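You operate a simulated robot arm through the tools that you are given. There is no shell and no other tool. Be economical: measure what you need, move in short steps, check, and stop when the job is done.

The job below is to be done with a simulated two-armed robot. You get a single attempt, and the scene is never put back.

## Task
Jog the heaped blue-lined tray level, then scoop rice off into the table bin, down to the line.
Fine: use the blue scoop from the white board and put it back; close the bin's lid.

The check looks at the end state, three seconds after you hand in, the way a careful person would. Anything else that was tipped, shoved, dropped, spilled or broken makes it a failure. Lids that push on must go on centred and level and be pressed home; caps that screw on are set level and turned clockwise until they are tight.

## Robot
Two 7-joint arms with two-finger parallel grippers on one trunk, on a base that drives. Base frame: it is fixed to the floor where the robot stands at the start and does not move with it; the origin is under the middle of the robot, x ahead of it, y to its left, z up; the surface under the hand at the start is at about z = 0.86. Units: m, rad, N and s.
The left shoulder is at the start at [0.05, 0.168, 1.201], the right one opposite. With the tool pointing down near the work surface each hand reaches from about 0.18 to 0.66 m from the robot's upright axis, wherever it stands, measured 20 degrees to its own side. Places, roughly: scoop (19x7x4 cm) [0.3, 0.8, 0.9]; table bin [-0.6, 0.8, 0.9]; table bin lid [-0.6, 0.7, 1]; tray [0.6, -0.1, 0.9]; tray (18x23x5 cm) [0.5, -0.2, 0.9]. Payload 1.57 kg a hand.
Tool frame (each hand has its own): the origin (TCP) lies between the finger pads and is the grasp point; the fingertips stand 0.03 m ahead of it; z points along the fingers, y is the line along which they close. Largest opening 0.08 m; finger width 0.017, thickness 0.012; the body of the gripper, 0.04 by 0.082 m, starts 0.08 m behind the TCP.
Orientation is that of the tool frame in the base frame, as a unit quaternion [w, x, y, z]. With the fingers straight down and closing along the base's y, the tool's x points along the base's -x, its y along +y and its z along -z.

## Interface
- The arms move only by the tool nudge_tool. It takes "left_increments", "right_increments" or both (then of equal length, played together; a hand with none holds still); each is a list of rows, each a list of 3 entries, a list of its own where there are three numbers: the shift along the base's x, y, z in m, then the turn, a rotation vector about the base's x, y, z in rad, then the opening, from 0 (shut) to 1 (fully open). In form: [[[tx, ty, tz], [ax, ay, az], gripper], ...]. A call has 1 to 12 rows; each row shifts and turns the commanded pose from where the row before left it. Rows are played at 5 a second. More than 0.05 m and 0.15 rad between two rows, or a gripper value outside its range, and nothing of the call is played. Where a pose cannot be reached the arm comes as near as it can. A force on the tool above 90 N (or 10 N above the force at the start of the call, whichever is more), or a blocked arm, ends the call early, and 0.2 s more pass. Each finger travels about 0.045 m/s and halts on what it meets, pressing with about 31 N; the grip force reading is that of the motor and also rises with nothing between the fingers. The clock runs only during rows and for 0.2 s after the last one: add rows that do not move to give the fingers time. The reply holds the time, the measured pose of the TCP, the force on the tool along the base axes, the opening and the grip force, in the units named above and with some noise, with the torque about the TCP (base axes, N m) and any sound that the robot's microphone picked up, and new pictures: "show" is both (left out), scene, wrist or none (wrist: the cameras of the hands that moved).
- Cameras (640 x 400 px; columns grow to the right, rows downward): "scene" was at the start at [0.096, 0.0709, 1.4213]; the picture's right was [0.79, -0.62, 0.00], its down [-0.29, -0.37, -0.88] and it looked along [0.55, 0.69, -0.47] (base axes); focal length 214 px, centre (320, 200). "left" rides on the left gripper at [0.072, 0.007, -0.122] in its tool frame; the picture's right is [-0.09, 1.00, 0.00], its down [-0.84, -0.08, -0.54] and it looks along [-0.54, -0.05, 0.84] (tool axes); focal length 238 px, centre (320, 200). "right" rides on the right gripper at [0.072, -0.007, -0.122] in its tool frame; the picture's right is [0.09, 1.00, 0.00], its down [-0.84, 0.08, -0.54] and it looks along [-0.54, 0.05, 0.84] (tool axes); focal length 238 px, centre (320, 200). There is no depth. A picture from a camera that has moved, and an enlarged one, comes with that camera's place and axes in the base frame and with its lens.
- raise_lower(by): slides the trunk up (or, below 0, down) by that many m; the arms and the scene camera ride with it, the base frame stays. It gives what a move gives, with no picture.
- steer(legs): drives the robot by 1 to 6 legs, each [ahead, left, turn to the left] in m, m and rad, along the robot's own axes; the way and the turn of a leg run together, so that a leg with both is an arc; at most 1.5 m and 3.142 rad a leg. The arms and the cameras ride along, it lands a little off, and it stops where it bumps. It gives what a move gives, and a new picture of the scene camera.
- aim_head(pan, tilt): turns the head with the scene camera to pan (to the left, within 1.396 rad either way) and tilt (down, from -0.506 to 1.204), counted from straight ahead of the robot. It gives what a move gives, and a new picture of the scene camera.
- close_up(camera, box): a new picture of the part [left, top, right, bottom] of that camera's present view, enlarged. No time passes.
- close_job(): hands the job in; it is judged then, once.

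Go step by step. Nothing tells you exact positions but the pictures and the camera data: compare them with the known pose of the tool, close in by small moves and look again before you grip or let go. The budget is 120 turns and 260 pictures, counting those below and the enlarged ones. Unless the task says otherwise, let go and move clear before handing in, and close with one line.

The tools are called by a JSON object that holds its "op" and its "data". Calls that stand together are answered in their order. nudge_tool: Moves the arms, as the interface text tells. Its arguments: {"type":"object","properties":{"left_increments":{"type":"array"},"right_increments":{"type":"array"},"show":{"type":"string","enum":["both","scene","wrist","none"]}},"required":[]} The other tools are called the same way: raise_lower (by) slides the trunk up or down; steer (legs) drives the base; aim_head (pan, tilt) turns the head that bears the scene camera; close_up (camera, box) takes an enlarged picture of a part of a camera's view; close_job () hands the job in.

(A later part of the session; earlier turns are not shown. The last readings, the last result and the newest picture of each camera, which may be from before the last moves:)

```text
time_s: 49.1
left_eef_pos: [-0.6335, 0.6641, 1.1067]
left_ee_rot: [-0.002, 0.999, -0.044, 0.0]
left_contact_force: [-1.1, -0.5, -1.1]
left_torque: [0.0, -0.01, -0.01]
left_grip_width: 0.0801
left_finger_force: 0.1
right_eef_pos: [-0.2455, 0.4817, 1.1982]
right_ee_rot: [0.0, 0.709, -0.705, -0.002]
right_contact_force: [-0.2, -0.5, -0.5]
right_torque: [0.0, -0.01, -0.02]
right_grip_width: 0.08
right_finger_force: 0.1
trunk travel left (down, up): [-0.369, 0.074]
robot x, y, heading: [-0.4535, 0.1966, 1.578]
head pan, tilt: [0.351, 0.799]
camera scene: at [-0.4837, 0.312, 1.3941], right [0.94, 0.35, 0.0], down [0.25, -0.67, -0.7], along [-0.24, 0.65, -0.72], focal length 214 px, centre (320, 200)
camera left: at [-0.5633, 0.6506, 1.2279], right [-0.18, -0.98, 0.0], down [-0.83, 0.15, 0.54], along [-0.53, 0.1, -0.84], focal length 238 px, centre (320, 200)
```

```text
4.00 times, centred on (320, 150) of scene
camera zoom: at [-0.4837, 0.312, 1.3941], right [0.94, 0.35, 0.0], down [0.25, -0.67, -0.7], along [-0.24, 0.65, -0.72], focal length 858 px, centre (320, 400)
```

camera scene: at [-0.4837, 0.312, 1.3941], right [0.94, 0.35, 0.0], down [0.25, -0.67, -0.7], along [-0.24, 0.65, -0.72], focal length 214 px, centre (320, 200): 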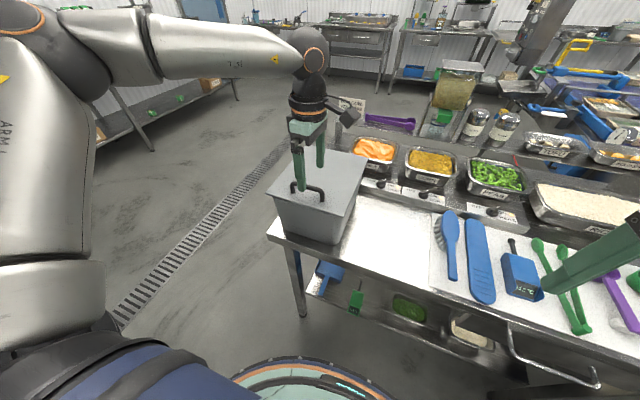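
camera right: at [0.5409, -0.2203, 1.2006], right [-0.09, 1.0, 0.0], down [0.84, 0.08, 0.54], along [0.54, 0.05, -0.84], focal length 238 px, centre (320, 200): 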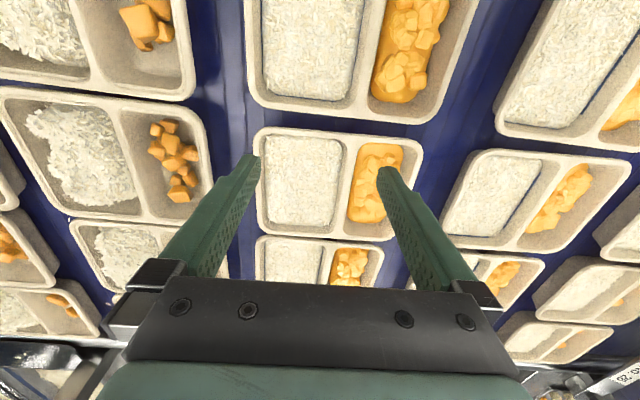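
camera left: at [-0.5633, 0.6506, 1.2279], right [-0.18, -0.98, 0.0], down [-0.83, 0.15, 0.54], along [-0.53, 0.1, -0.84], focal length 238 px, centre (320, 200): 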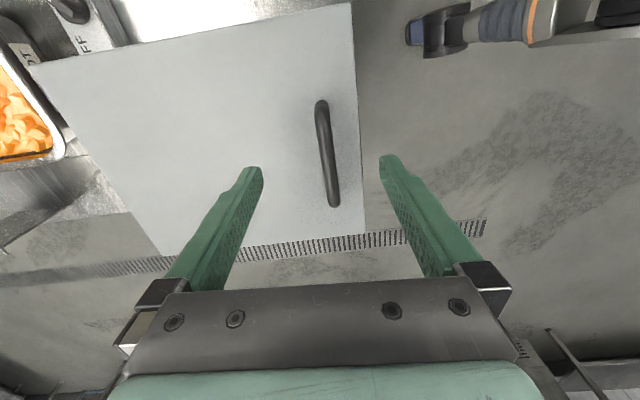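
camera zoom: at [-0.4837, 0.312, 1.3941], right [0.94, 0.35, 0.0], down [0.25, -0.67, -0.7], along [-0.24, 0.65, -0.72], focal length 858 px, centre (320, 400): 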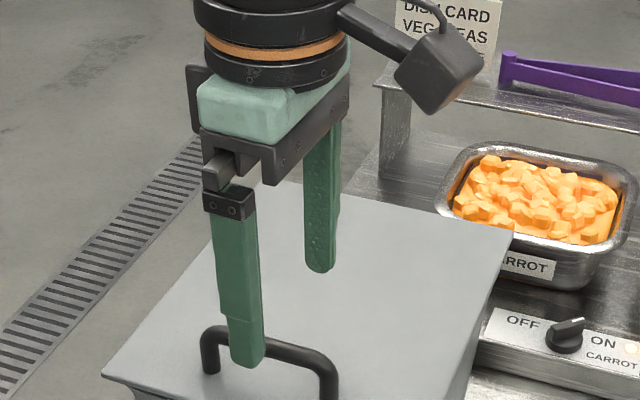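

{"op": "nudge_tool", "data": {"left_increments": [[[0, -0.004, -0.015], [0, 0, 0.045], 0.8], [[0, -0.003, -0.012], [0, 0, 0.045], 0.6], [[0, 0, -0.008], [0, 0, 0], 0.5]], "show": "both"}}

{"op": "close_up", "data": {"camera": "scene", "box": [240, 120, 400, 220]}}

```text
time_s: 49.9
left_eef_pos: [-0.6349, 0.6549, 1.0701]
left_ee_rot: [-0.001, 1.0, 0.001, 0.0]
left_contact_force: [0.1, -0.1, -0.2]
left_torque: [-0.01, 0.02, 0.01]
left_grip_width: 0.04
left_finger_force: 0.1
right_eef_pos: [-0.2462, 0.4824, 1.1982]
right_ee_rot: [0.0, 0.709, -0.705, -0.001]
right_contact_force: [0.3, 0.0, 0.0]
right_torque: [0.01, -0.03, 0.01]
right_grip_width: 0.0801
right_finger_force: 0.0
trunk travel left (down, up): [-0.369, 0.074]
robot x, y, heading: [-0.4568, 0.1957, 1.576]
head pan, tilt: [0.351, 0.799]
camera scene: at [-0.4835, 0.3118, 1.3941], right [0.94, 0.35, 0.0], down [0.25, -0.67, -0.7], along [-0.24, 0.65, -0.72], focal length 214 px, centre (320, 200)
camera left: at [-0.5623, 0.6498, 1.193], right [-0.09, -1.0, 0.0], down [-0.84, 0.07, 0.54], along [-0.54, 0.05, -0.84], focal length 238 px, centre (320, 200)
```

scene: 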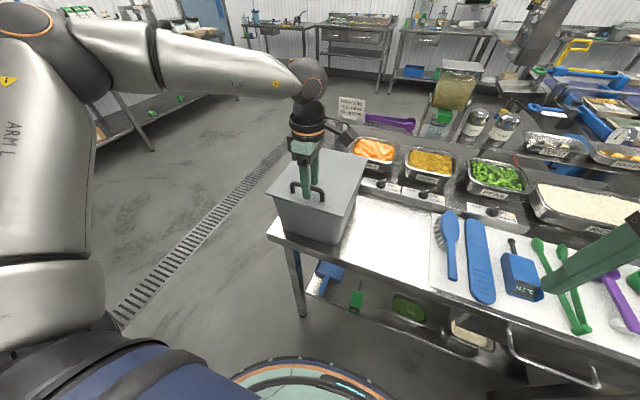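
left: 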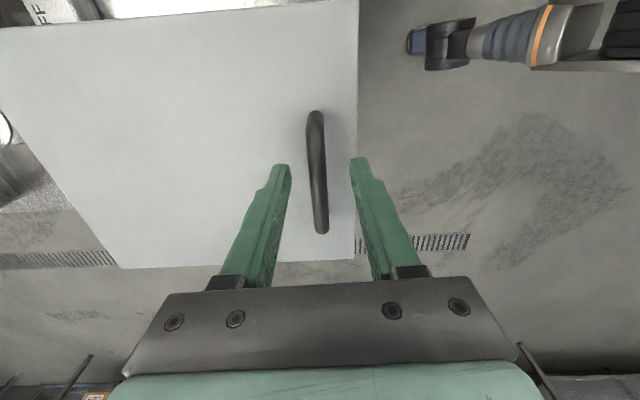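

```text
4.00 times, centred on (320, 170) of scene
camera zoom: at [-0.4835, 0.3118, 1.3941], right [0.94, 0.35, 0.0], down [0.25, -0.67, -0.7], along [-0.24, 0.65, -0.72], focal length 858 px, centre (320, 320)
```

zoom: 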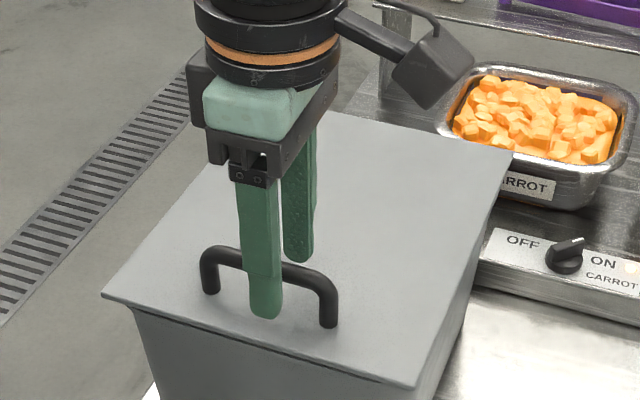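

The bar is between the fingers; I close on it.

{"op": "nudge_tool", "data": {"left_increments": [[[0, 0, 0], [0, 0, 0], 0.2], [[0, 0, 0], [0, 0, 0], 0], [[0, 0, 0], [0, 0, 0], 0], [[0, 0, 0], [0, 0, 0], 0]], "show": "wrist"}}

```text
time_s: 50.9
left_eef_pos: [-0.6351, 0.6575, 1.0705]
left_ee_rot: [-0.003, 1.0, 0.0, 0.001]
left_contact_force: [-0.1, 7.1, -1.7]
left_torque: [0.17, 0.02, -0.49]
left_grip_width: 0.0117
left_finger_force: 29.2
right_eef_pos: [-0.2446, 0.481, 1.1988]
right_ee_rot: [0.001, 0.708, -0.706, 0.0]
right_contact_force: [0.4, 1.0, -0.7]
right_torque: [-0.02, 0.01, 0.04]
right_grip_width: 0.0801
right_finger_force: 0.1
trunk travel left (down, up): [-0.369, 0.074]
robot x, y, heading: [-0.4552, 0.1959, 1.571]
head pan, tilt: [0.351, 0.799]
camera left: at [-0.5623, 0.6509, 1.1931], right [-0.09, -1.0, 0.0], down [-0.84, 0.08, 0.54], along [-0.54, 0.05, -0.84], focal length 238 px, centre (320, 200)
```

left: 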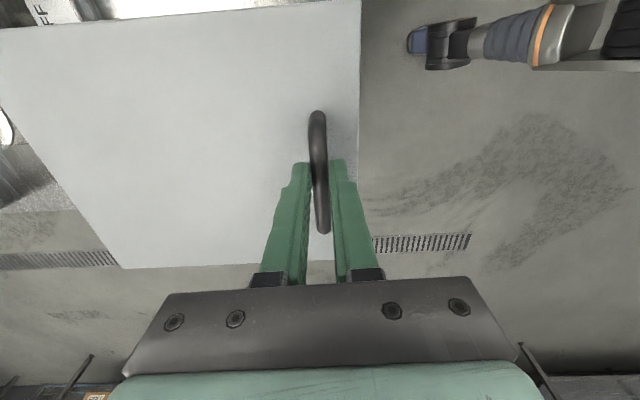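

Gripped at 11.7 mm. I lift the front edge along a small arc about a presumed hinge at the back and look.

{"op": "nudge_tool", "data": {"left_increments": [[[0, 0.002, 0.01], [0, 0, 0], 0], [[0, 0.003, 0.011], [0, 0, 0], 0], [[0, 0.0035, 0.0105], [0, 0, 0], 0]], "show": "both"}}

{"op": "close_up", "data": {"camera": "scene", "box": [240, 120, 400, 220]}}

```text
time_s: 51.7
left_eef_pos: [-0.6342, 0.6648, 1.1016]
left_ee_rot: [0.0, 1.0, 0.0, 0.0]
left_contact_force: [1.2, 2.0, -3.1]
left_torque: [0.02, -0.2, -0.48]
left_grip_width: 0.0114
left_finger_force: 29.1
right_eef_pos: [-0.2449, 0.4821, 1.1979]
right_ee_rot: [0.001, 0.709, -0.705, -0.001]
right_contact_force: [0.5, -0.2, 0.1]
right_torque: [-0.02, -0.02, 0.02]
right_grip_width: 0.08
right_finger_force: 0.1
trunk travel left (down, up): [-0.369, 0.074]
robot x, y, heading: [-0.4545, 0.1984, 1.577]
head pan, tilt: [0.351, 0.799]
camera scene: at [-0.4834, 0.3123, 1.3941], right [0.94, 0.35, 0.0], down [0.25, -0.67, -0.7], along [-0.24, 0.65, -0.72], focal length 214 px, centre (320, 200)
camera left: at [-0.5621, 0.6584, 1.2245], right [-0.09, -1.0, 0.0], down [-0.84, 0.08, 0.54], along [-0.54, 0.05, -0.84], focal length 238 px, centre (320, 200)
```

scene: 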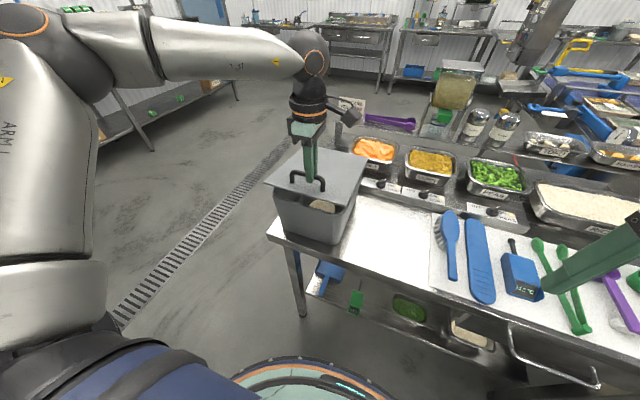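
left: 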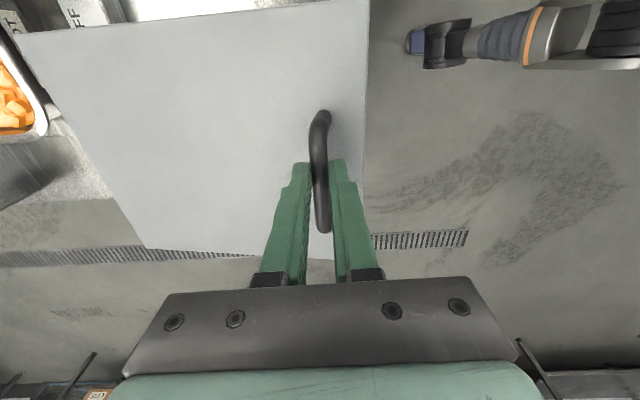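

```text
4.00 times, centred on (320, 170) of scene
camera zoom: at [-0.4834, 0.3123, 1.3941], right [0.94, 0.35, 0.0], down [0.25, -0.67, -0.7], along [-0.24, 0.65, -0.72], focal length 858 px, centre (320, 320)
```

zoom: 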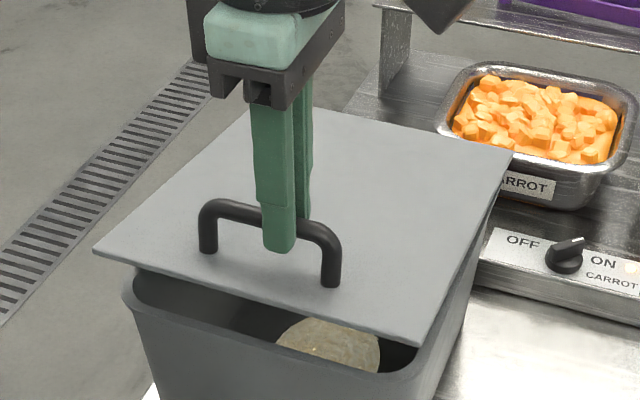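

It is hinged at the back. I continue the opening arc to about 60°.

{"op": "nudge_tool", "data": {"left_increments": [[[0, 0.0081, 0.0201], [0, 0, 0], 0], [[0, 0.0101, 0.0191], [0, 0, 0], 0], [[0, 0.012, 0.018], [0, 0, 0], 0], [[0, 0.0137, 0.0168], [0, 0, 0], 0], [[0, 0.0153, 0.0153], [0, 0, 0], 0], [[0, 0.0169, 0.0138], [0, 0, 0], 0], [[0, 0.018, 0.0119], [0, 0, 0], 0], [[0, 0.0191, 0.0102], [0, 0, 0], 0]], "show": "scene"}}

{"op": "close_up", "data": {"camera": "scene", "box": [230, 70, 420, 230]}}

```text
time_s: 53.5
left_eef_pos: [-0.6704, 0.6971, 1.1718]
left_ee_rot: [-0.001, 1.0, 0.006, -0.001]
left_contact_force: [0.1, -0.1, -0.6]
left_torque: [-0.03, -0.02, -0.02]
left_grip_width: 0.0
left_finger_force: 21.2
left hand out of reach, approached as far as the arm can: row 3, 4, 5, 6, 7, 8
right_eef_pos: [-0.2471, 0.4817, 1.1995]
right_ee_rot: [0.0, 0.709, -0.705, 0.001]
right_contact_force: [-0.2, 0.4, -0.7]
right_torque: [0.02, 0.0, -0.03]
right_grip_width: 0.0802
right_finger_force: 0.1
trunk travel left (down, up): [-0.369, 0.074]
robot x, y, heading: [-0.4563, 0.1963, 1.578]
head pan, tilt: [0.351, 0.799]
camera scene: at [-0.486, 0.3123, 1.3941], right [0.94, 0.35, 0.0], down [0.25, -0.67, -0.7], along [-0.24, 0.65, -0.72], focal length 214 px, centre (320, 200)
```

scene: 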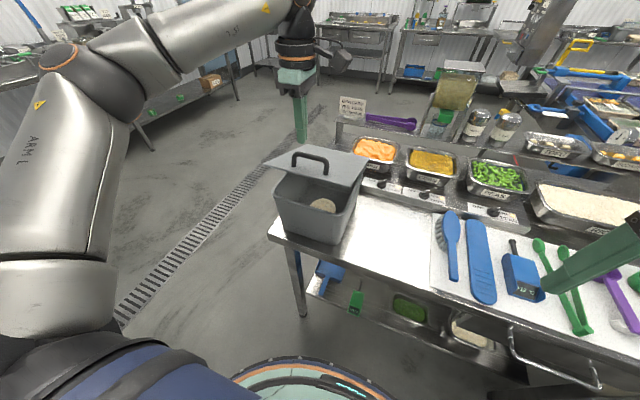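

```text
2.50 times, centred on (325, 150) of scene
camera zoom: at [-0.486, 0.3123, 1.3941], right [0.94, 0.35, 0.0], down [0.25, -0.67, -0.7], along [-0.24, 0.65, -0.72], focal length 536 px, centre (308, 325)
```

zoom: 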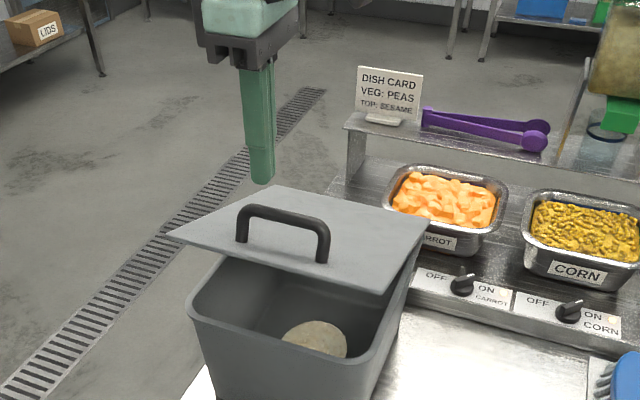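

The bar slipped out at the arm's limit, but the lid stays where it was left, held by hinge friction. I'll close the fingers, tilt them forward and push the lid up from beneath; first I pull back and tilt.

{"op": "nudge_tool", "data": {"left_increments": [[[0, -0.045, 0.02], [0, 0, 0], 0], [[0, -0.045, 0.02], [0, 0, 0], 0], [[0.004, -0.01, -0.018], [0.15, 0, 0], 0], [[0.004, -0.01, -0.018], [0.15, 0, 0], 0], [[0.004, -0.01, -0.018], [0.15, 0, 0], 0], [[0.004, -0.01, -0.018], [0.15, 0, 0], 0], [[0.004, -0.01, -0.018], [0.15, 0, 0], 0], [[0.004, -0.01, -0.018], [0.15, 0, 0], 0], [[0.004, -0.01, -0.018], [0.15, 0, 0], 0], [[0.004, 0.0, -0.018], [0.15, 0, 0], 0]], "show": "both"}}

{"op": "close_up", "data": {"camera": "scene", "box": [230, 70, 420, 230]}}

```text
time_s: 55.6
left_eef_pos: [-0.6092, 0.6109, 1.0961]
left_ee_rot: [-0.525, 0.851, 0.001, -0.014]
left_contact_force: [-22.9, -66.5, 14.6]
left_torque: [-0.96, 0.42, 0.09]
left_grip_width: 0.0
left_finger_force: 21.7
left hand out of reach, approached as far as the arm can: row 7, 8, 9, 10
right_eef_pos: [-0.2498, 0.4719, 1.2012]
right_ee_rot: [-0.003, 0.711, -0.704, -0.004]
right_contact_force: [-0.5, 0.9, 0.3]
right_torque: [-0.01, 0.0, 0.03]
right_grip_width: 0.0803
right_finger_force: 0.0
trunk travel left (down, up): [-0.369, 0.074]
robot x, y, heading: [-0.4585, 0.1937, 1.583]
head pan, tilt: [0.351, 0.799]
stopped in row 10 (left hand): the force on the tool passed its limit at 106 N (the readings are from after the stop); the commanded pose is now the measured one
camera scene: at [-0.4861, 0.2992, 1.3952], right [0.93, 0.36, 0.0], down [0.26, -0.66, -0.7], along [-0.25, 0.66, -0.71], focal length 214 px, centre (320, 200)
camera left: at [-0.5345, 0.5013, 1.1437], right [-0.1, -0.45, -0.89], down [-0.82, -0.46, 0.33], along [-0.56, 0.76, -0.32], focal length 238 px, centre (320, 200)
```

scene: 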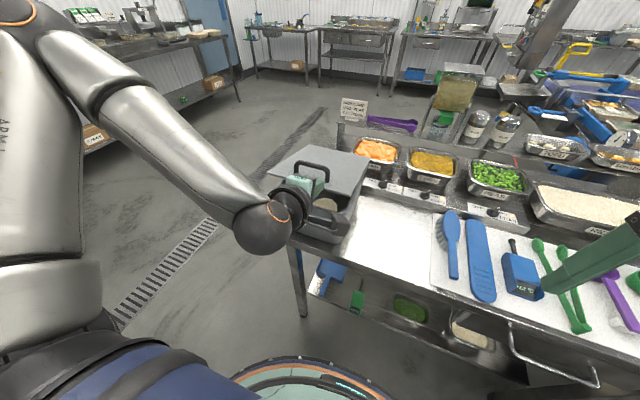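
left: 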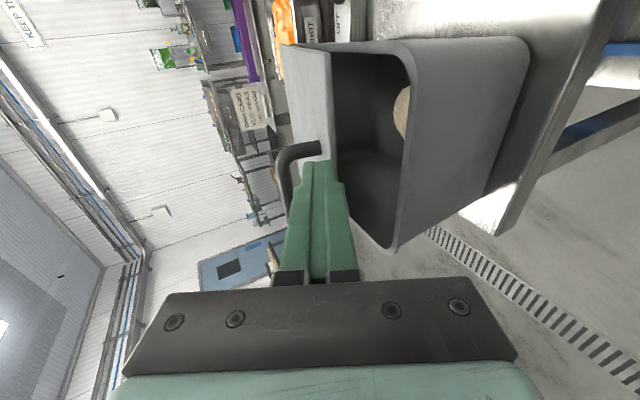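

```text
2.50 times, centred on (325, 150) of scene
camera zoom: at [-0.4861, 0.2992, 1.3952], right [0.93, 0.36, 0.0], down [0.26, -0.66, -0.7], along [-0.25, 0.66, -0.71], focal length 536 px, centre (308, 325)
```

zoom: 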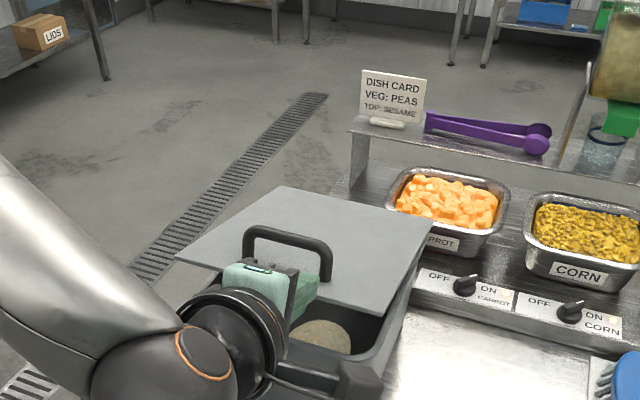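

The hand got too close to the body and pressed on the lid's edge. I back the base off to relieve this and check the bin.

{"op": "steer", "data": {"legs": [[-0.15, 0, 0]]}}

{"op": "close_up", "data": {"camera": "scene", "box": [230, 70, 420, 190]}}

```text
time_s: 57.0
left_eef_pos: [-0.6038, 0.4753, 1.098]
left_ee_rot: [-0.529, 0.848, 0.003, -0.009]
left_contact_force: [0.3, -0.8, 0.1]
left_torque: [-0.02, 0.01, 0.0]
left_grip_width: 0.0
left_finger_force: 21.5
right_eef_pos: [-0.2447, 0.3283, 1.1992]
right_ee_rot: [0.0, 0.709, -0.705, -0.002]
right_contact_force: [0.4, -0.1, 0.3]
right_torque: [-0.01, 0.01, -0.05]
right_grip_width: 0.08
right_finger_force: 0.1
trunk travel left (down, up): [-0.369, 0.074]
robot x, y, heading: [-0.4554, 0.0425, 1.578]
head pan, tilt: [0.351, 0.799]
camera scene: at [-0.4832, 0.1577, 1.3943], right [0.94, 0.35, 0.0], down [0.25, -0.67, -0.7], along [-0.25, 0.65, -0.72], focal length 214 px, centre (320, 200)
```

scene: 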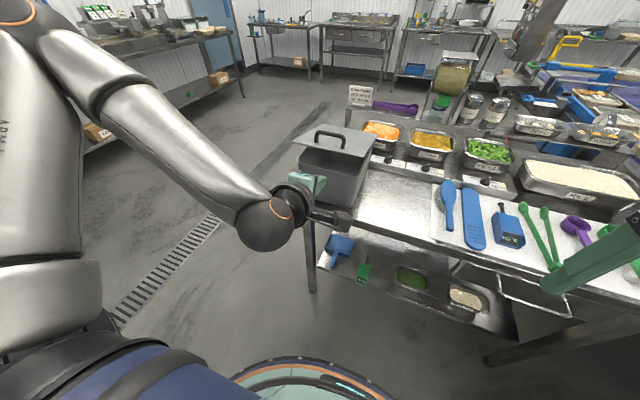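

```text
3.33 times, centred on (325, 130) of scene
camera zoom: at [-0.4832, 0.1577, 1.3943], right [0.94, 0.35, 0.0], down [0.25, -0.67, -0.7], along [-0.25, 0.65, -0.72], focal length 715 px, centre (303, 433)
```

zoom: 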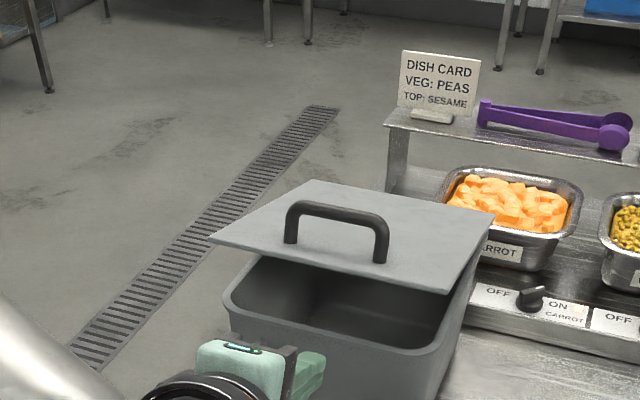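

The bin looks undisturbed and the lid is slightly ajar. With more room I level the fingers and line them up with the gap.

{"op": "nudge_tool", "data": {"left_increments": [[[-0.01, 0.02, -0.015], [0.14, 0, 0], 0], [[-0.01, 0.02, -0.015], [0.14, 0, 0], 0], [[-0.011, 0.02, -0.016], [0.12, 0, 0], 0]], "show": "both"}}

{"op": "close_up", "data": {"camera": "scene", "box": [230, 90, 420, 210]}}

```text
time_s: 57.8
left_eef_pos: [-0.6366, 0.5051, 1.1255]
left_ee_rot: [-0.62, 0.784, 0.009, -0.011]
left_contact_force: [-0.1, -0.8, -0.4]
left_torque: [0.0, 0.01, 0.02]
left_grip_width: 0.0
left_finger_force: 21.1
left hand out of reach, approached as far as the arm can: row 1, 2, 3
right_eef_pos: [-0.2458, 0.3291, 1.198]
right_ee_rot: [-0.001, 0.71, -0.705, -0.001]
right_contact_force: [-1.5, -0.8, -1.0]
right_torque: [0.0, -0.01, -0.01]
right_grip_width: 0.08
right_finger_force: 0.0
trunk travel left (down, up): [-0.369, 0.074]
robot x, y, heading: [-0.4572, 0.0461, 1.574]
head pan, tilt: [0.351, 0.799]
camera scene: at [-0.4833, 0.159, 1.3941], right [0.94, 0.35, 0.0], down [0.25, -0.67, -0.7], along [-0.25, 0.65, -0.72], focal length 214 px, centre (320, 200)
camera left: at [-0.5607, 0.3877, 1.1467], right [-0.09, -0.23, -0.97], down [-0.82, -0.53, 0.21], along [-0.56, 0.81, -0.14], focal length 238 px, centre (320, 200)
```

scene: 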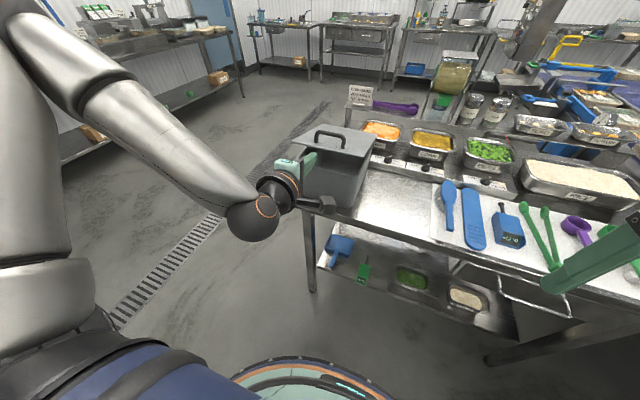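
left: 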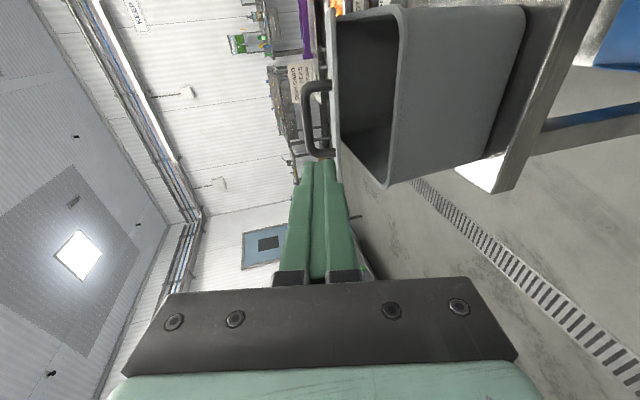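

```text
3.33 times, centred on (325, 150) of scene
camera zoom: at [-0.4833, 0.159, 1.3941], right [0.94, 0.35, 0.0], down [0.25, -0.67, -0.7], along [-0.25, 0.65, -0.72], focal length 715 px, centre (303, 367)
```

zoom: 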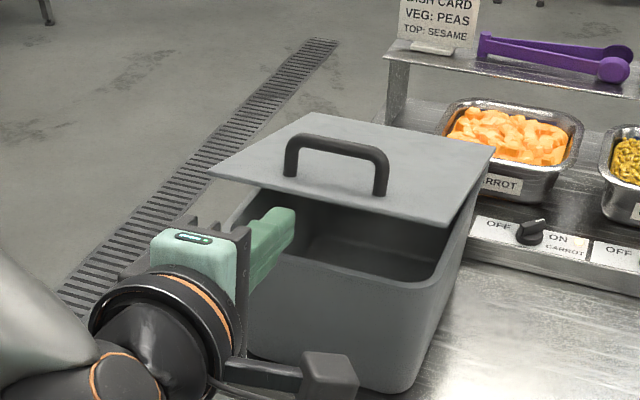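

The fingers aim just above the lid edge; lowering the trunk 7 cm brings them to the gap under the lid.

{"op": "raise_lower", "data": {"by": -0.07}}

{"op": "close_up", "data": {"camera": "left", "box": [200, 0, 520, 200]}}

{"op": "close_up", "data": {"camera": "scene", "box": [230, 90, 420, 210]}}

```text
time_s: 58.9
left_eef_pos: [-0.6361, 0.5051, 1.0544]
left_ee_rot: [-0.62, 0.785, 0.01, -0.011]
left_contact_force: [-0.1, 0.0, 0.2]
left_torque: [0.04, -0.03, -0.01]
left_grip_width: 0.0
left_finger_force: 21.3
right_eef_pos: [-0.2455, 0.3288, 1.1292]
right_ee_rot: [0.0, 0.71, -0.704, -0.001]
right_contact_force: [-0.1, -0.2, 0.4]
right_torque: [0.05, 0.03, 0.03]
right_grip_width: 0.08
right_finger_force: 0.1
trunk travel left (down, up): [-0.299, 0.144]
robot x, y, heading: [-0.4523, 0.0429, 1.585]
head pan, tilt: [0.351, 0.799]
```

```text
2.00 times, centred on (360, 100) of left
camera zoom: at [-0.5605, 0.3874, 1.0768], right [-0.09, -0.23, -0.97], down [-0.82, -0.53, 0.21], along [-0.56, 0.81, -0.14], focal length 477 px, centre (240, 400)
```

zoom: 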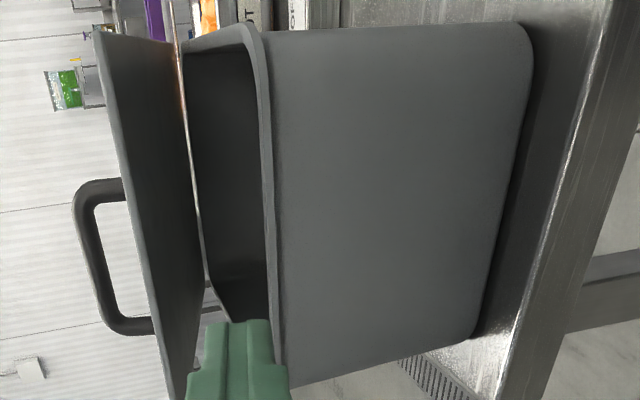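

```text
3.33 times, centred on (325, 150) of scene
camera zoom: at [-0.4832, 0.1586, 1.3242], right [0.94, 0.35, 0.0], down [0.25, -0.67, -0.7], along [-0.25, 0.65, -0.72], focal length 715 px, centre (303, 367)
```

zoom: 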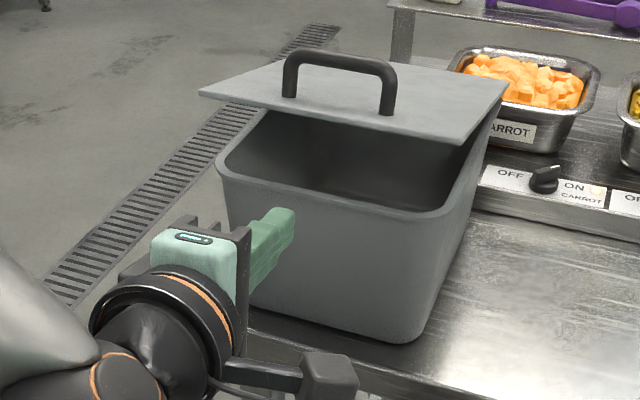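

The fingers point right into the gap between rim (z≈1.01) and lid edge (z≈1.077). I advance in.

{"op": "nudge_tool", "data": {"left_increments": [[[0, 0.03, 0], [0, 0, 0], 0], [[0, 0.03, 0], [0, 0, 0], 0], [[0, 0.03, 0], [0, 0, 0], 0], [[0, 0.03, 0], [0, 0, 0], 0]], "show": "none"}}

{"op": "close_up", "data": {"camera": "scene", "box": [230, 90, 420, 210]}}

```text
time_s: 59.9
left_eef_pos: [-0.6369, 0.6248, 1.056]
left_ee_rot: [-0.618, 0.786, 0.01, -0.012]
left_contact_force: [-0.6, 0.1, 0.1]
left_torque: [-0.01, 0.0, 0.04]
left_grip_width: 0.0
left_finger_force: 21.8
right_eef_pos: [-0.2456, 0.3289, 1.1286]
right_ee_rot: [0.0, 0.709, -0.705, -0.001]
right_contact_force: [0.7, -0.7, 0.4]
right_torque: [0.01, 0.0, 0.01]
right_grip_width: 0.0798
right_finger_force: 0.0
trunk travel left (down, up): [-0.299, 0.144]
robot x, y, heading: [-0.455, 0.0444, 1.58]
head pan, tilt: [0.351, 0.799]
```

```text
3.33 times, centred on (325, 150) of scene
camera zoom: at [-0.4832, 0.1585, 1.3242], right [0.94, 0.35, 0.0], down [0.25, -0.67, -0.7], along [-0.25, 0.65, -0.72], focal length 715 px, centre (303, 367)
```

zoom: 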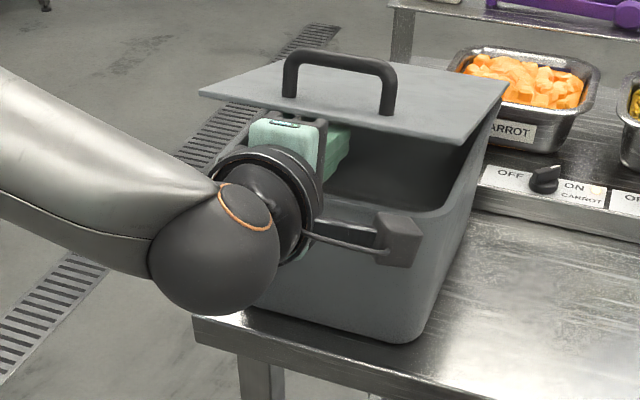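

Inside the gap, no contact. I lift along the hinge arc, pushing the lid up from beneath.

{"op": "nudge_tool", "data": {"left_increments": [[[0, 0.003, 0.03], [0, 0, 0], 0], [[0, 0.006, 0.03], [0, 0, 0], 0], [[0, 0.01, 0.03], [0, 0, 0], 0], [[0, 0.014, 0.028], [0, 0, 0], 0], [[0, 0.018, 0.026], [0, 0, 0], 0], [[0, 0.022, 0.022], [0, 0, 0], 0]], "show": "scene"}}

{"op": "close_up", "data": {"camera": "scene", "box": [230, 50, 420, 170]}}

```text
time_s: 61.3
left_eef_pos: [-0.6349, 0.6974, 1.2222]
left_ee_rot: [-0.62, 0.785, 0.008, -0.012]
left_contact_force: [0.6, -0.2, -0.9]
left_torque: [0.06, 0.01, 0.01]
left_grip_width: 0.0
left_finger_force: 21.4
right_eef_pos: [-0.2456, 0.3285, 1.1293]
right_ee_rot: [0.0, 0.709, -0.705, -0.001]
right_contact_force: [0.3, -0.6, 0.3]
right_torque: [0.01, 0.01, 0.02]
right_grip_width: 0.0803
right_finger_force: 0.1
trunk travel left (down, up): [-0.299, 0.144]
robot x, y, heading: [-0.453, 0.0402, 1.581]
head pan, tilt: [0.351, 0.799]
camera scene: at [-0.483, 0.1586, 1.3242], right [0.94, 0.35, 0.0], down [0.25, -0.67, -0.7], along [-0.25, 0.65, -0.72], focal length 214 px, centre (320, 200)
```

scene: 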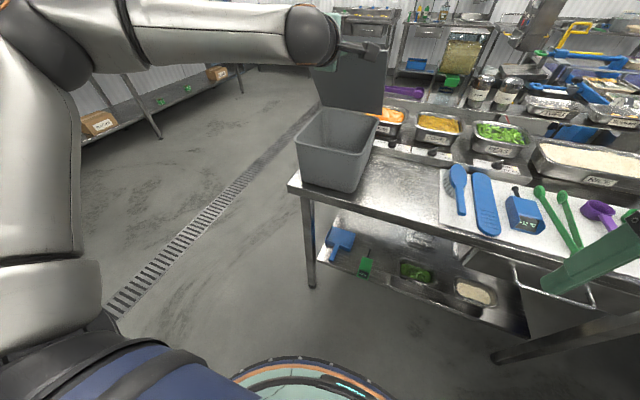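

```text
3.33 times, centred on (325, 110) of scene
camera zoom: at [-0.483, 0.1586, 1.3242], right [0.94, 0.35, 0.0], down [0.25, -0.67, -0.7], along [-0.25, 0.65, -0.72], focal length 715 px, centre (303, 500)
```

zoom: 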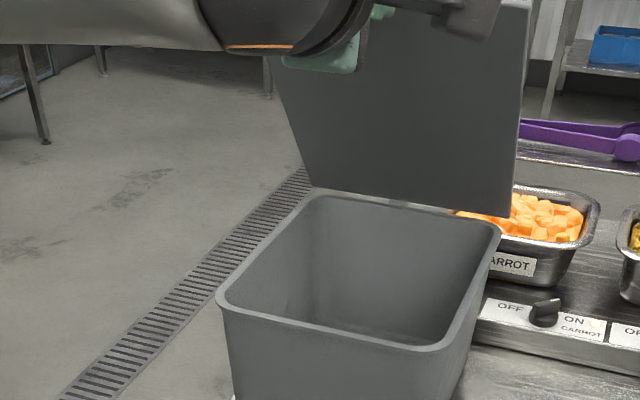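

The lid is well open. I push it a little further toward vertical, then withdraw and see if it stays.

{"op": "nudge_tool", "data": {"left_increments": [[[0, 0.026, 0.01], [0, 0, 0], 0], [[0, 0.028, 0.004], [0, 0, 0], 0], [[0, 0.028, 0], [0, 0, 0], 0], [[0, -0.04, 0], [0, 0, 0], 0], [[0, -0.04, 0], [0, 0, 0], 0], [[0, -0.04, 0], [0, 0, 0], 0], [[0, -0.04, 0], [0, 0, 0], 0]], "show": "scene"}}

{"op": "close_up", "data": {"camera": "scene", "box": [230, 50, 420, 170]}}

```text
time_s: 62.9
left_eef_pos: [-0.6628, 0.5886, 1.2278]
left_ee_rot: [-0.62, 0.785, 0.009, -0.011]
left_contact_force: [-0.1, 0.4, -0.1]
left_torque: [-0.03, 0.03, 0.04]
left_grip_width: 0.0
left_finger_force: 21.3
left hand out of reach, approached as far as the arm can: row 2, 3
right_eef_pos: [-0.2448, 0.3291, 1.128]
right_ee_rot: [0.0, 0.71, -0.705, -0.002]
right_contact_force: [-0.1, -1.0, -0.5]
right_torque: [0.02, -0.01, 0.02]
right_grip_width: 0.08
right_finger_force: 0.1
trunk travel left (down, up): [-0.299, 0.144]
robot x, y, heading: [-0.4529, 0.0442, 1.577]
head pan, tilt: [0.351, 0.799]
camera scene: at [-0.4832, 0.1581, 1.3242], right [0.94, 0.35, 0.0], down [0.25, -0.67, -0.7], along [-0.25, 0.65, -0.72], focal length 214 px, centre (320, 200)
```

scene: 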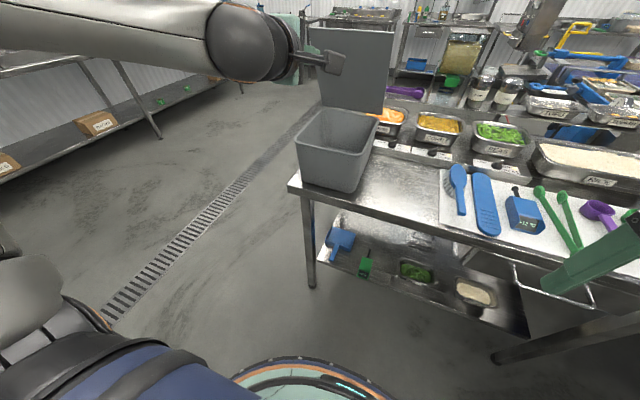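

```text
3.33 times, centred on (325, 110) of scene
camera zoom: at [-0.4832, 0.1581, 1.3242], right [0.94, 0.35, 0.0], down [0.25, -0.67, -0.7], along [-0.25, 0.65, -0.72], focal length 715 px, centre (303, 500)
```

zoom: 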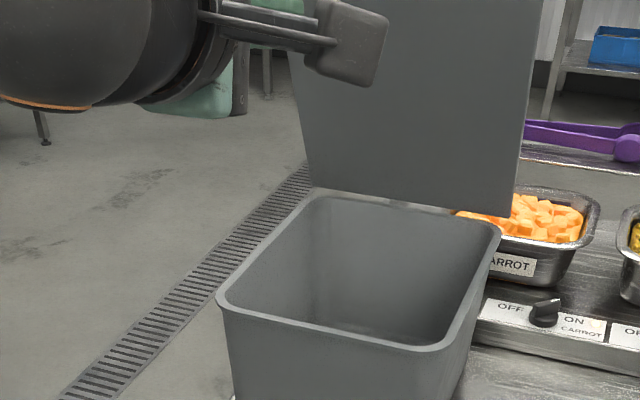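

The lid stays open by itself. I stow the left arm, restore the trunk and head for the scoop.

{"op": "nudge_tool", "data": {"left_increments": [[[0, -0.035, 0.01], [0, 0, 0], 0], [[0, -0.035, 0.01], [-0.149, 0, 0], 0], [[-0.005, -0.03, 0.01], [-0.149, 0, 0], 0.3], [[-0.005, -0.03, 0.01], [-0.149, 0, 0], 0.6], [[-0.005, -0.025, 0.005], [-0.149, 0, 0], 1], [[-0.005, -0.025, 0.005], [-0.149, 0, 0], 1], [[-0.005, -0.025, 0.005], [-0.149, 0, 0], 1], [[-0.005, -0.025, 0.005], [-0.149, 0, 0], 1], [[0, -0.02, 0.005], [-0.149, 0, 0], 1], [[0, -0.02, 0.005], [-0.149, 0, 0], 1]], "show": "none"}}

{"op": "raise_lower", "data": {"by": 0.07}}

{"op": "steer", "data": {"legs": [[0, -0.46, 0]]}}

{"op": "aim_head", "data": {"pan": -0.2, "tilt": 0.8}}

```text
time_s: 65.1
left_eef_pos: [-0.6915, 0.3201, 1.2988]
left_ee_rot: [0.003, 1.0, -0.001, -0.014]
left_contact_force: [-0.4, -0.5, 0.3]
left_torque: [0.01, -0.01, -0.01]
left_grip_width: 0.0801
left_finger_force: 0.0
right_eef_pos: [-0.2447, 0.3306, 1.1296]
right_ee_rot: [0.001, 0.71, -0.704, -0.001]
right_contact_force: [-0.3, -0.4, 0.3]
right_torque: [0.01, -0.01, 0.0]
right_grip_width: 0.0801
right_finger_force: 0.0
trunk travel left (down, up): [-0.299, 0.144]
robot x, y, heading: [-0.4544, 0.04, 1.576]
head pan, tilt: [0.351, 0.799]
```

```text
time_s: 66.2
left_eef_pos: [-0.6916, 0.3209, 1.3684]
left_ee_rot: [0.003, 1.0, 0.0, -0.014]
left_contact_force: [-0.3, 0.7, 0.1]
left_torque: [-0.02, 0.01, 0.02]
left_grip_width: 0.08
left_finger_force: 0.1
right_eef_pos: [-0.2454, 0.3294, 1.1989]
right_ee_rot: [0.0, 0.71, -0.704, -0.001]
right_contact_force: [0.2, -0.2, 0.6]
right_torque: [0.01, 0.01, 0.0]
right_grip_width: 0.08
right_finger_force: 0.0
trunk travel left (down, up): [-0.369, 0.074]
robot x, y, heading: [-0.4533, 0.0421, 1.586]
head pan, tilt: [0.351, 0.799]
```

```text
time_s: 70.8
left_eef_pos: [-0.225, 0.3246, 1.3681]
left_ee_rot: [0.003, 1.0, -0.001, -0.015]
left_contact_force: [-0.1, 0.5, 0.7]
left_torque: [0.03, 0.02, -0.03]
left_grip_width: 0.08
left_finger_force: 0.2
right_eef_pos: [0.2203, 0.333, 1.1986]
right_ee_rot: [0.001, 0.71, -0.704, -0.001]
right_contact_force: [-0.4, -0.2, -0.2]
right_torque: [0.04, -0.02, -0.01]
right_grip_width: 0.08
right_finger_force: 0.0
trunk travel left (down, up): [-0.369, 0.074]
robot x, y, heading: [0.0122, 0.0451, 1.577]
head pan, tilt: [0.351, 0.799]
camera scene: at [-0.017, 0.1626, 1.3942], right [0.94, 0.35, 0.0], down [0.25, -0.67, -0.7], along [-0.24, 0.65, -0.72], focal length 214 px, centre (320, 200)
```

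scene: 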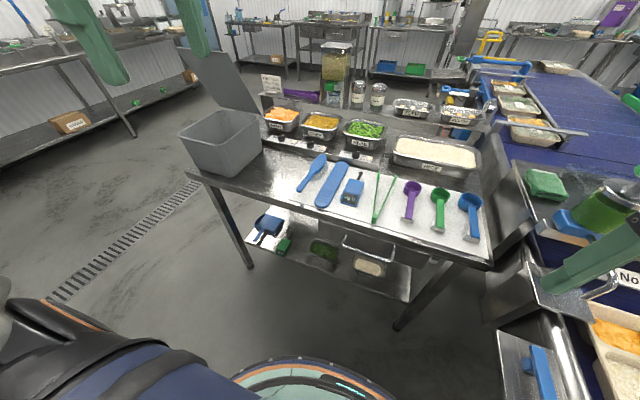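

```text
time_s: 71.8
left_eef_pos: [-0.2255, 0.3246, 1.3679]
left_ee_rot: [0.002, 1.0, -0.001, -0.014]
left_contact_force: [-0.1, 0.3, 0.4]
left_torque: [0.0, -0.01, 0.01]
left_grip_width: 0.0802
left_finger_force: 0.2
right_eef_pos: [0.2209, 0.3336, 1.1986]
right_ee_rot: [0.0, 0.709, -0.705, -0.001]
right_contact_force: [0.9, 0.1, -0.7]
right_torque: [-0.02, 0.0, 0.02]
right_grip_width: 0.0797
right_finger_force: 0.0
trunk travel left (down, up): [-0.369, 0.074]
robot x, y, heading: [0.0132, 0.0497, 1.577]
head pan, tilt: [-0.201, 0.799]
camera scene: at [0.0266, 0.1663, 1.3941], right [0.98, -0.19, 0.0], down [-0.14, -0.7, -0.7], along [0.13, 0.68, -0.72], focal length 214 px, centre (320, 200)
```

scene: 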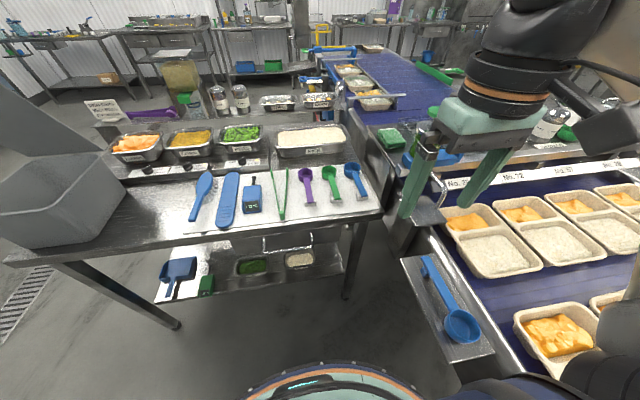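

{"op": "close_up", "data": {"camera": "scene", "box": [290, 145, 402, 215]}}

```text
5.71 times, centred on (346, 180) of scene
camera zoom: at [0.0266, 0.1663, 1.3941], right [0.98, -0.19, 0.0], down [-0.14, -0.7, -0.7], along [0.13, 0.68, -0.72], focal length 1226 px, centre (171, 314)
```

zoom: 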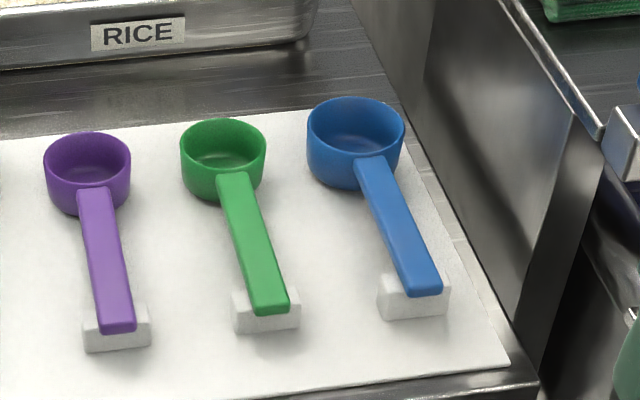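

The blue scoop's handle runs along y at x≈0.264, from y≈0.63 (on its white rest) to 0.73. I drive 0.1 m closer and bring the right hand above the handle.

{"op": "steer", "data": {"legs": [[0.1, 0, 0]]}}

{"op": "nudge_tool", "data": {"right_increments": [[[0.007, 0.04, -0.025], [0, 0, 0], 1], [[0.007, 0.04, -0.025], [0, 0, 0], 1], [[0.007, 0.04, -0.025], [0, 0, 0], 1], [[0.007, 0.04, -0.025], [0, 0, 0], 1], [[0.007, 0.04, -0.025], [0, 0, 0], 1], [[0.007, 0.04, -0.025], [0, 0, 0], 1]], "show": "both"}}

```text
time_s: 72.9
left_eef_pos: [-0.2263, 0.4256, 1.3674]
left_ee_rot: [0.002, 1.0, -0.001, -0.013]
left_contact_force: [-0.4, -0.5, -0.4]
left_torque: [-0.06, 0.02, 0.0]
left_grip_width: 0.0799
left_finger_force: 0.1
right_eef_pos: [0.2199, 0.4351, 1.1982]
right_ee_rot: [0.001, 0.71, -0.704, 0.0]
right_contact_force: [0.4, 0.3, 0.0]
right_torque: [-0.02, 0.02, -0.03]
right_grip_width: 0.08
right_finger_force: 0.1
trunk travel left (down, up): [-0.369, 0.074]
robot x, y, heading: [0.01, 0.1461, 1.574]
head pan, tilt: [-0.201, 0.799]
camera scene: at [0.0258, 0.2673, 1.3941], right [0.98, -0.19, 0.0], down [-0.14, -0.7, -0.7], along [0.13, 0.68, -0.72], focal length 214 px, centre (320, 200)
```

scene: 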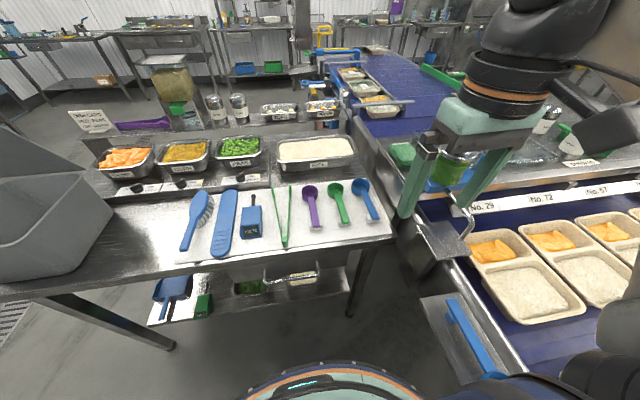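

```text
time_s: 74.3
left_eef_pos: [-0.2256, 0.4251, 1.3681]
left_ee_rot: [0.002, 1.0, -0.001, -0.015]
left_contact_force: [0.6, -0.3, 0.7]
left_torque: [-0.01, 0.0, 0.02]
left_grip_width: 0.0799
left_finger_force: 0.1
right_eef_pos: [0.2624, 0.6738, 1.0487]
right_ee_rot: [0.0, 0.71, -0.704, -0.001]
right_contact_force: [-0.4, 0.1, 0.5]
right_torque: [-0.02, -0.04, 0.0]
right_grip_width: 0.0801
right_finger_force: 0.1
trunk travel left (down, up): [-0.369, 0.074]
robot x, y, heading: [0.014, 0.1496, 1.581]
head pan, tilt: [-0.201, 0.799]
camera scene: at [0.0257, 0.2671, 1.3941], right [0.98, -0.19, 0.0], down [-0.14, -0.7, -0.7], along [0.13, 0.68, -0.72], focal length 214 px, centre (320, 200)
camera right: at [0.27, 0.6013, 1.1697], right [-0.99, -0.1, 0.0], down [-0.08, 0.84, 0.54], along [-0.05, 0.54, -0.84], focal length 238 px, centre (320, 200)
```

scene: 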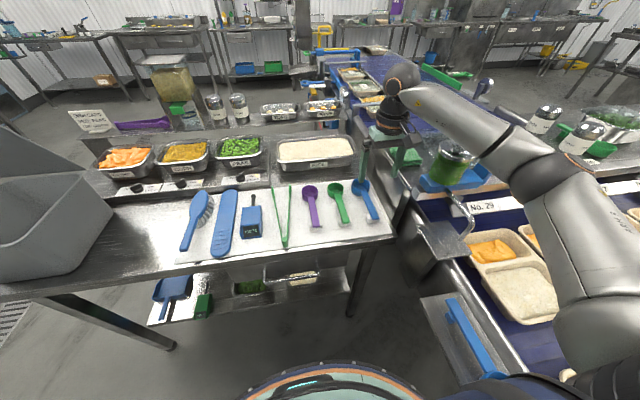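
right: 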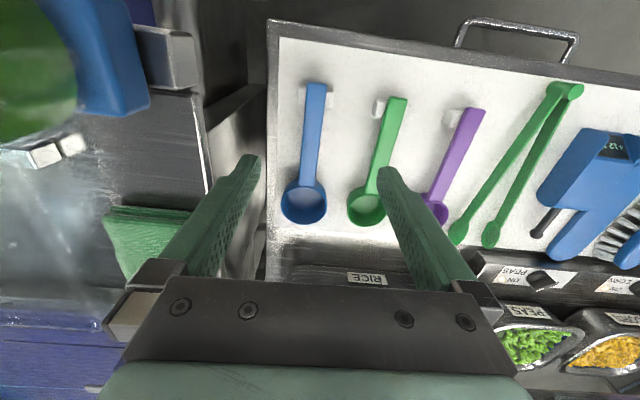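

{"op": "nudge_tool", "data": {"right_increments": [[[0.005, 0.008, -0.04], [0, 0, 0], 0.8], [[0.005, 0.008, -0.04], [0, 0, 0], 0.6], [[0.0, 0.0, -0.03], [0, 0, 0], 0.55]], "show": "wrist"}}

{"op": "close_up", "data": {"camera": "right", "box": [220, 30, 420, 230]}}

{"op": "close_up", "data": {"camera": "scene", "box": [300, 140, 460, 240]}}

```text
time_s: 75.1
left_eef_pos: [-0.2256, 0.4249, 1.3687]
left_ee_rot: [0.003, 1.0, -0.001, -0.014]
left_contact_force: [0.7, 0.3, -0.1]
left_torque: [-0.02, 0.02, 0.03]
left_grip_width: 0.0801
left_finger_force: 0.1
right_eef_pos: [0.2722, 0.6896, 0.9389]
right_ee_rot: [0.0, 0.71, -0.704, -0.001]
right_contact_force: [-0.5, -0.1, -0.3]
right_torque: [0.0, 0.0, 0.02]
right_grip_width: 0.0442
right_finger_force: 0.1
trunk travel left (down, up): [-0.369, 0.074]
robot x, y, heading: [0.0095, 0.1479, 1.581]
head pan, tilt: [-0.201, 0.799]
camera right: at [0.2793, 0.6164, 1.0606], right [-0.99, -0.1, 0.0], down [-0.08, 0.84, 0.54], along [-0.06, 0.54, -0.84], focal length 238 px, centre (320, 200)
```

right: 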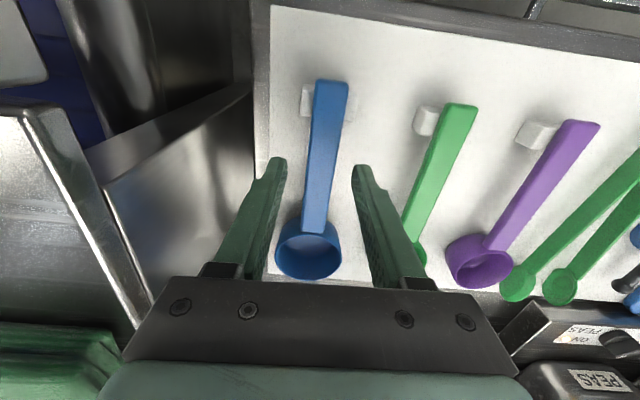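

```text
2.00 times, centred on (320, 130) of right
camera zoom: at [0.2793, 0.6164, 1.0606], right [-0.99, -0.1, 0.0], down [-0.08, 0.84, 0.54], along [-0.06, 0.54, -0.84], focal length 477 px, centre (320, 340)
```

zoom: 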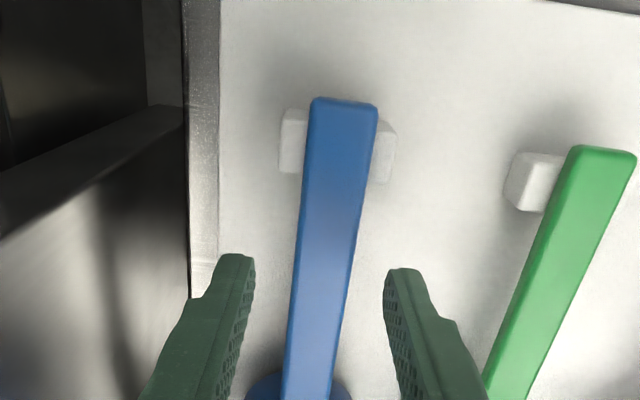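

```text
4.00 times, centred on (380, 190) of scene
camera zoom: at [0.026, 0.2666, 1.3941], right [0.98, -0.19, 0.0], down [-0.14, -0.7, -0.7], along [0.13, 0.68, -0.72], focal length 858 px, centre (80, 240)
```

zoom: 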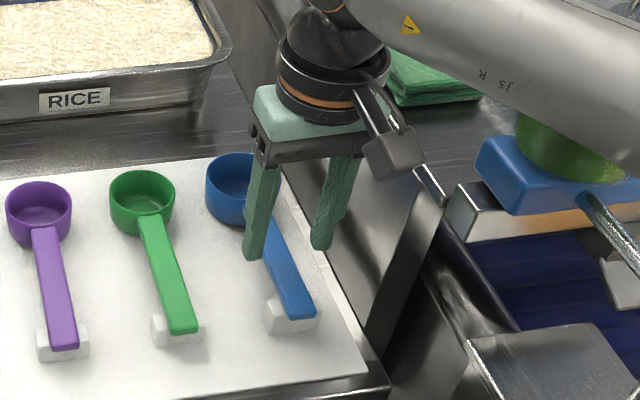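

{"op": "nudge_tool", "data": {"right_increments": [[[0, 0, -0.012], [0, 0, 0], 0.55], [[0, 0, -0.01], [0, 0, 0], 0.55]], "show": "none"}}

{"op": "close_up", "data": {"camera": "right", "box": [220, 30, 420, 230]}}

{"op": "close_up", "data": {"camera": "scene", "box": [330, 160, 410, 230]}}

```text
time_s: 75.7
left_eef_pos: [-0.2262, 0.4233, 1.3684]
left_ee_rot: [0.002, 1.0, -0.001, -0.014]
left_contact_force: [0.8, -0.6, -0.4]
left_torque: [-0.01, 0.0, 0.01]
left_grip_width: 0.0799
left_finger_force: 0.0
right_eef_pos: [0.2728, 0.6889, 0.9165]
right_ee_rot: [-0.001, 0.709, -0.705, -0.001]
right_contact_force: [0.1, 0.6, -0.1]
right_torque: [0.01, 0.0, -0.01]
right_grip_width: 0.0439
right_finger_force: 0.0
trunk travel left (down, up): [-0.369, 0.074]
robot x, y, heading: [0.0104, 0.1479, 1.579]
head pan, tilt: [-0.201, 0.799]
```

```text
2.00 times, centred on (320, 130) of right
camera zoom: at [0.2794, 0.6162, 1.0386], right [-1.0, -0.1, 0.0], down [-0.08, 0.84, 0.54], along [-0.06, 0.54, -0.84], focal length 477 px, centre (320, 340)
```

zoom: 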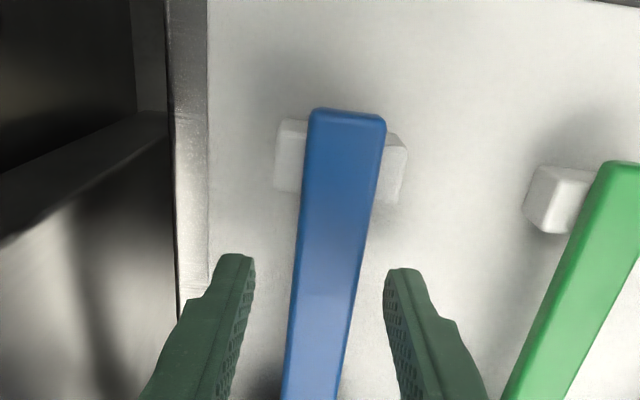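

```text
5.71 times, centred on (370, 195) of scene
camera zoom: at [0.0258, 0.2664, 1.3942], right [0.98, -0.19, 0.0], down [-0.14, -0.7, -0.7], along [0.13, 0.68, -0.72], focal length 1226 px, centre (34, 229)
```

zoom: 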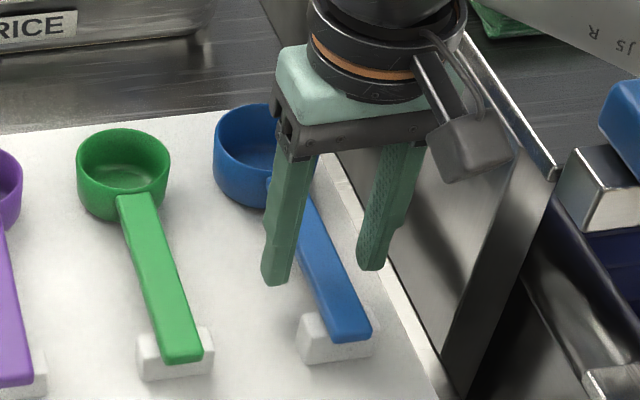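

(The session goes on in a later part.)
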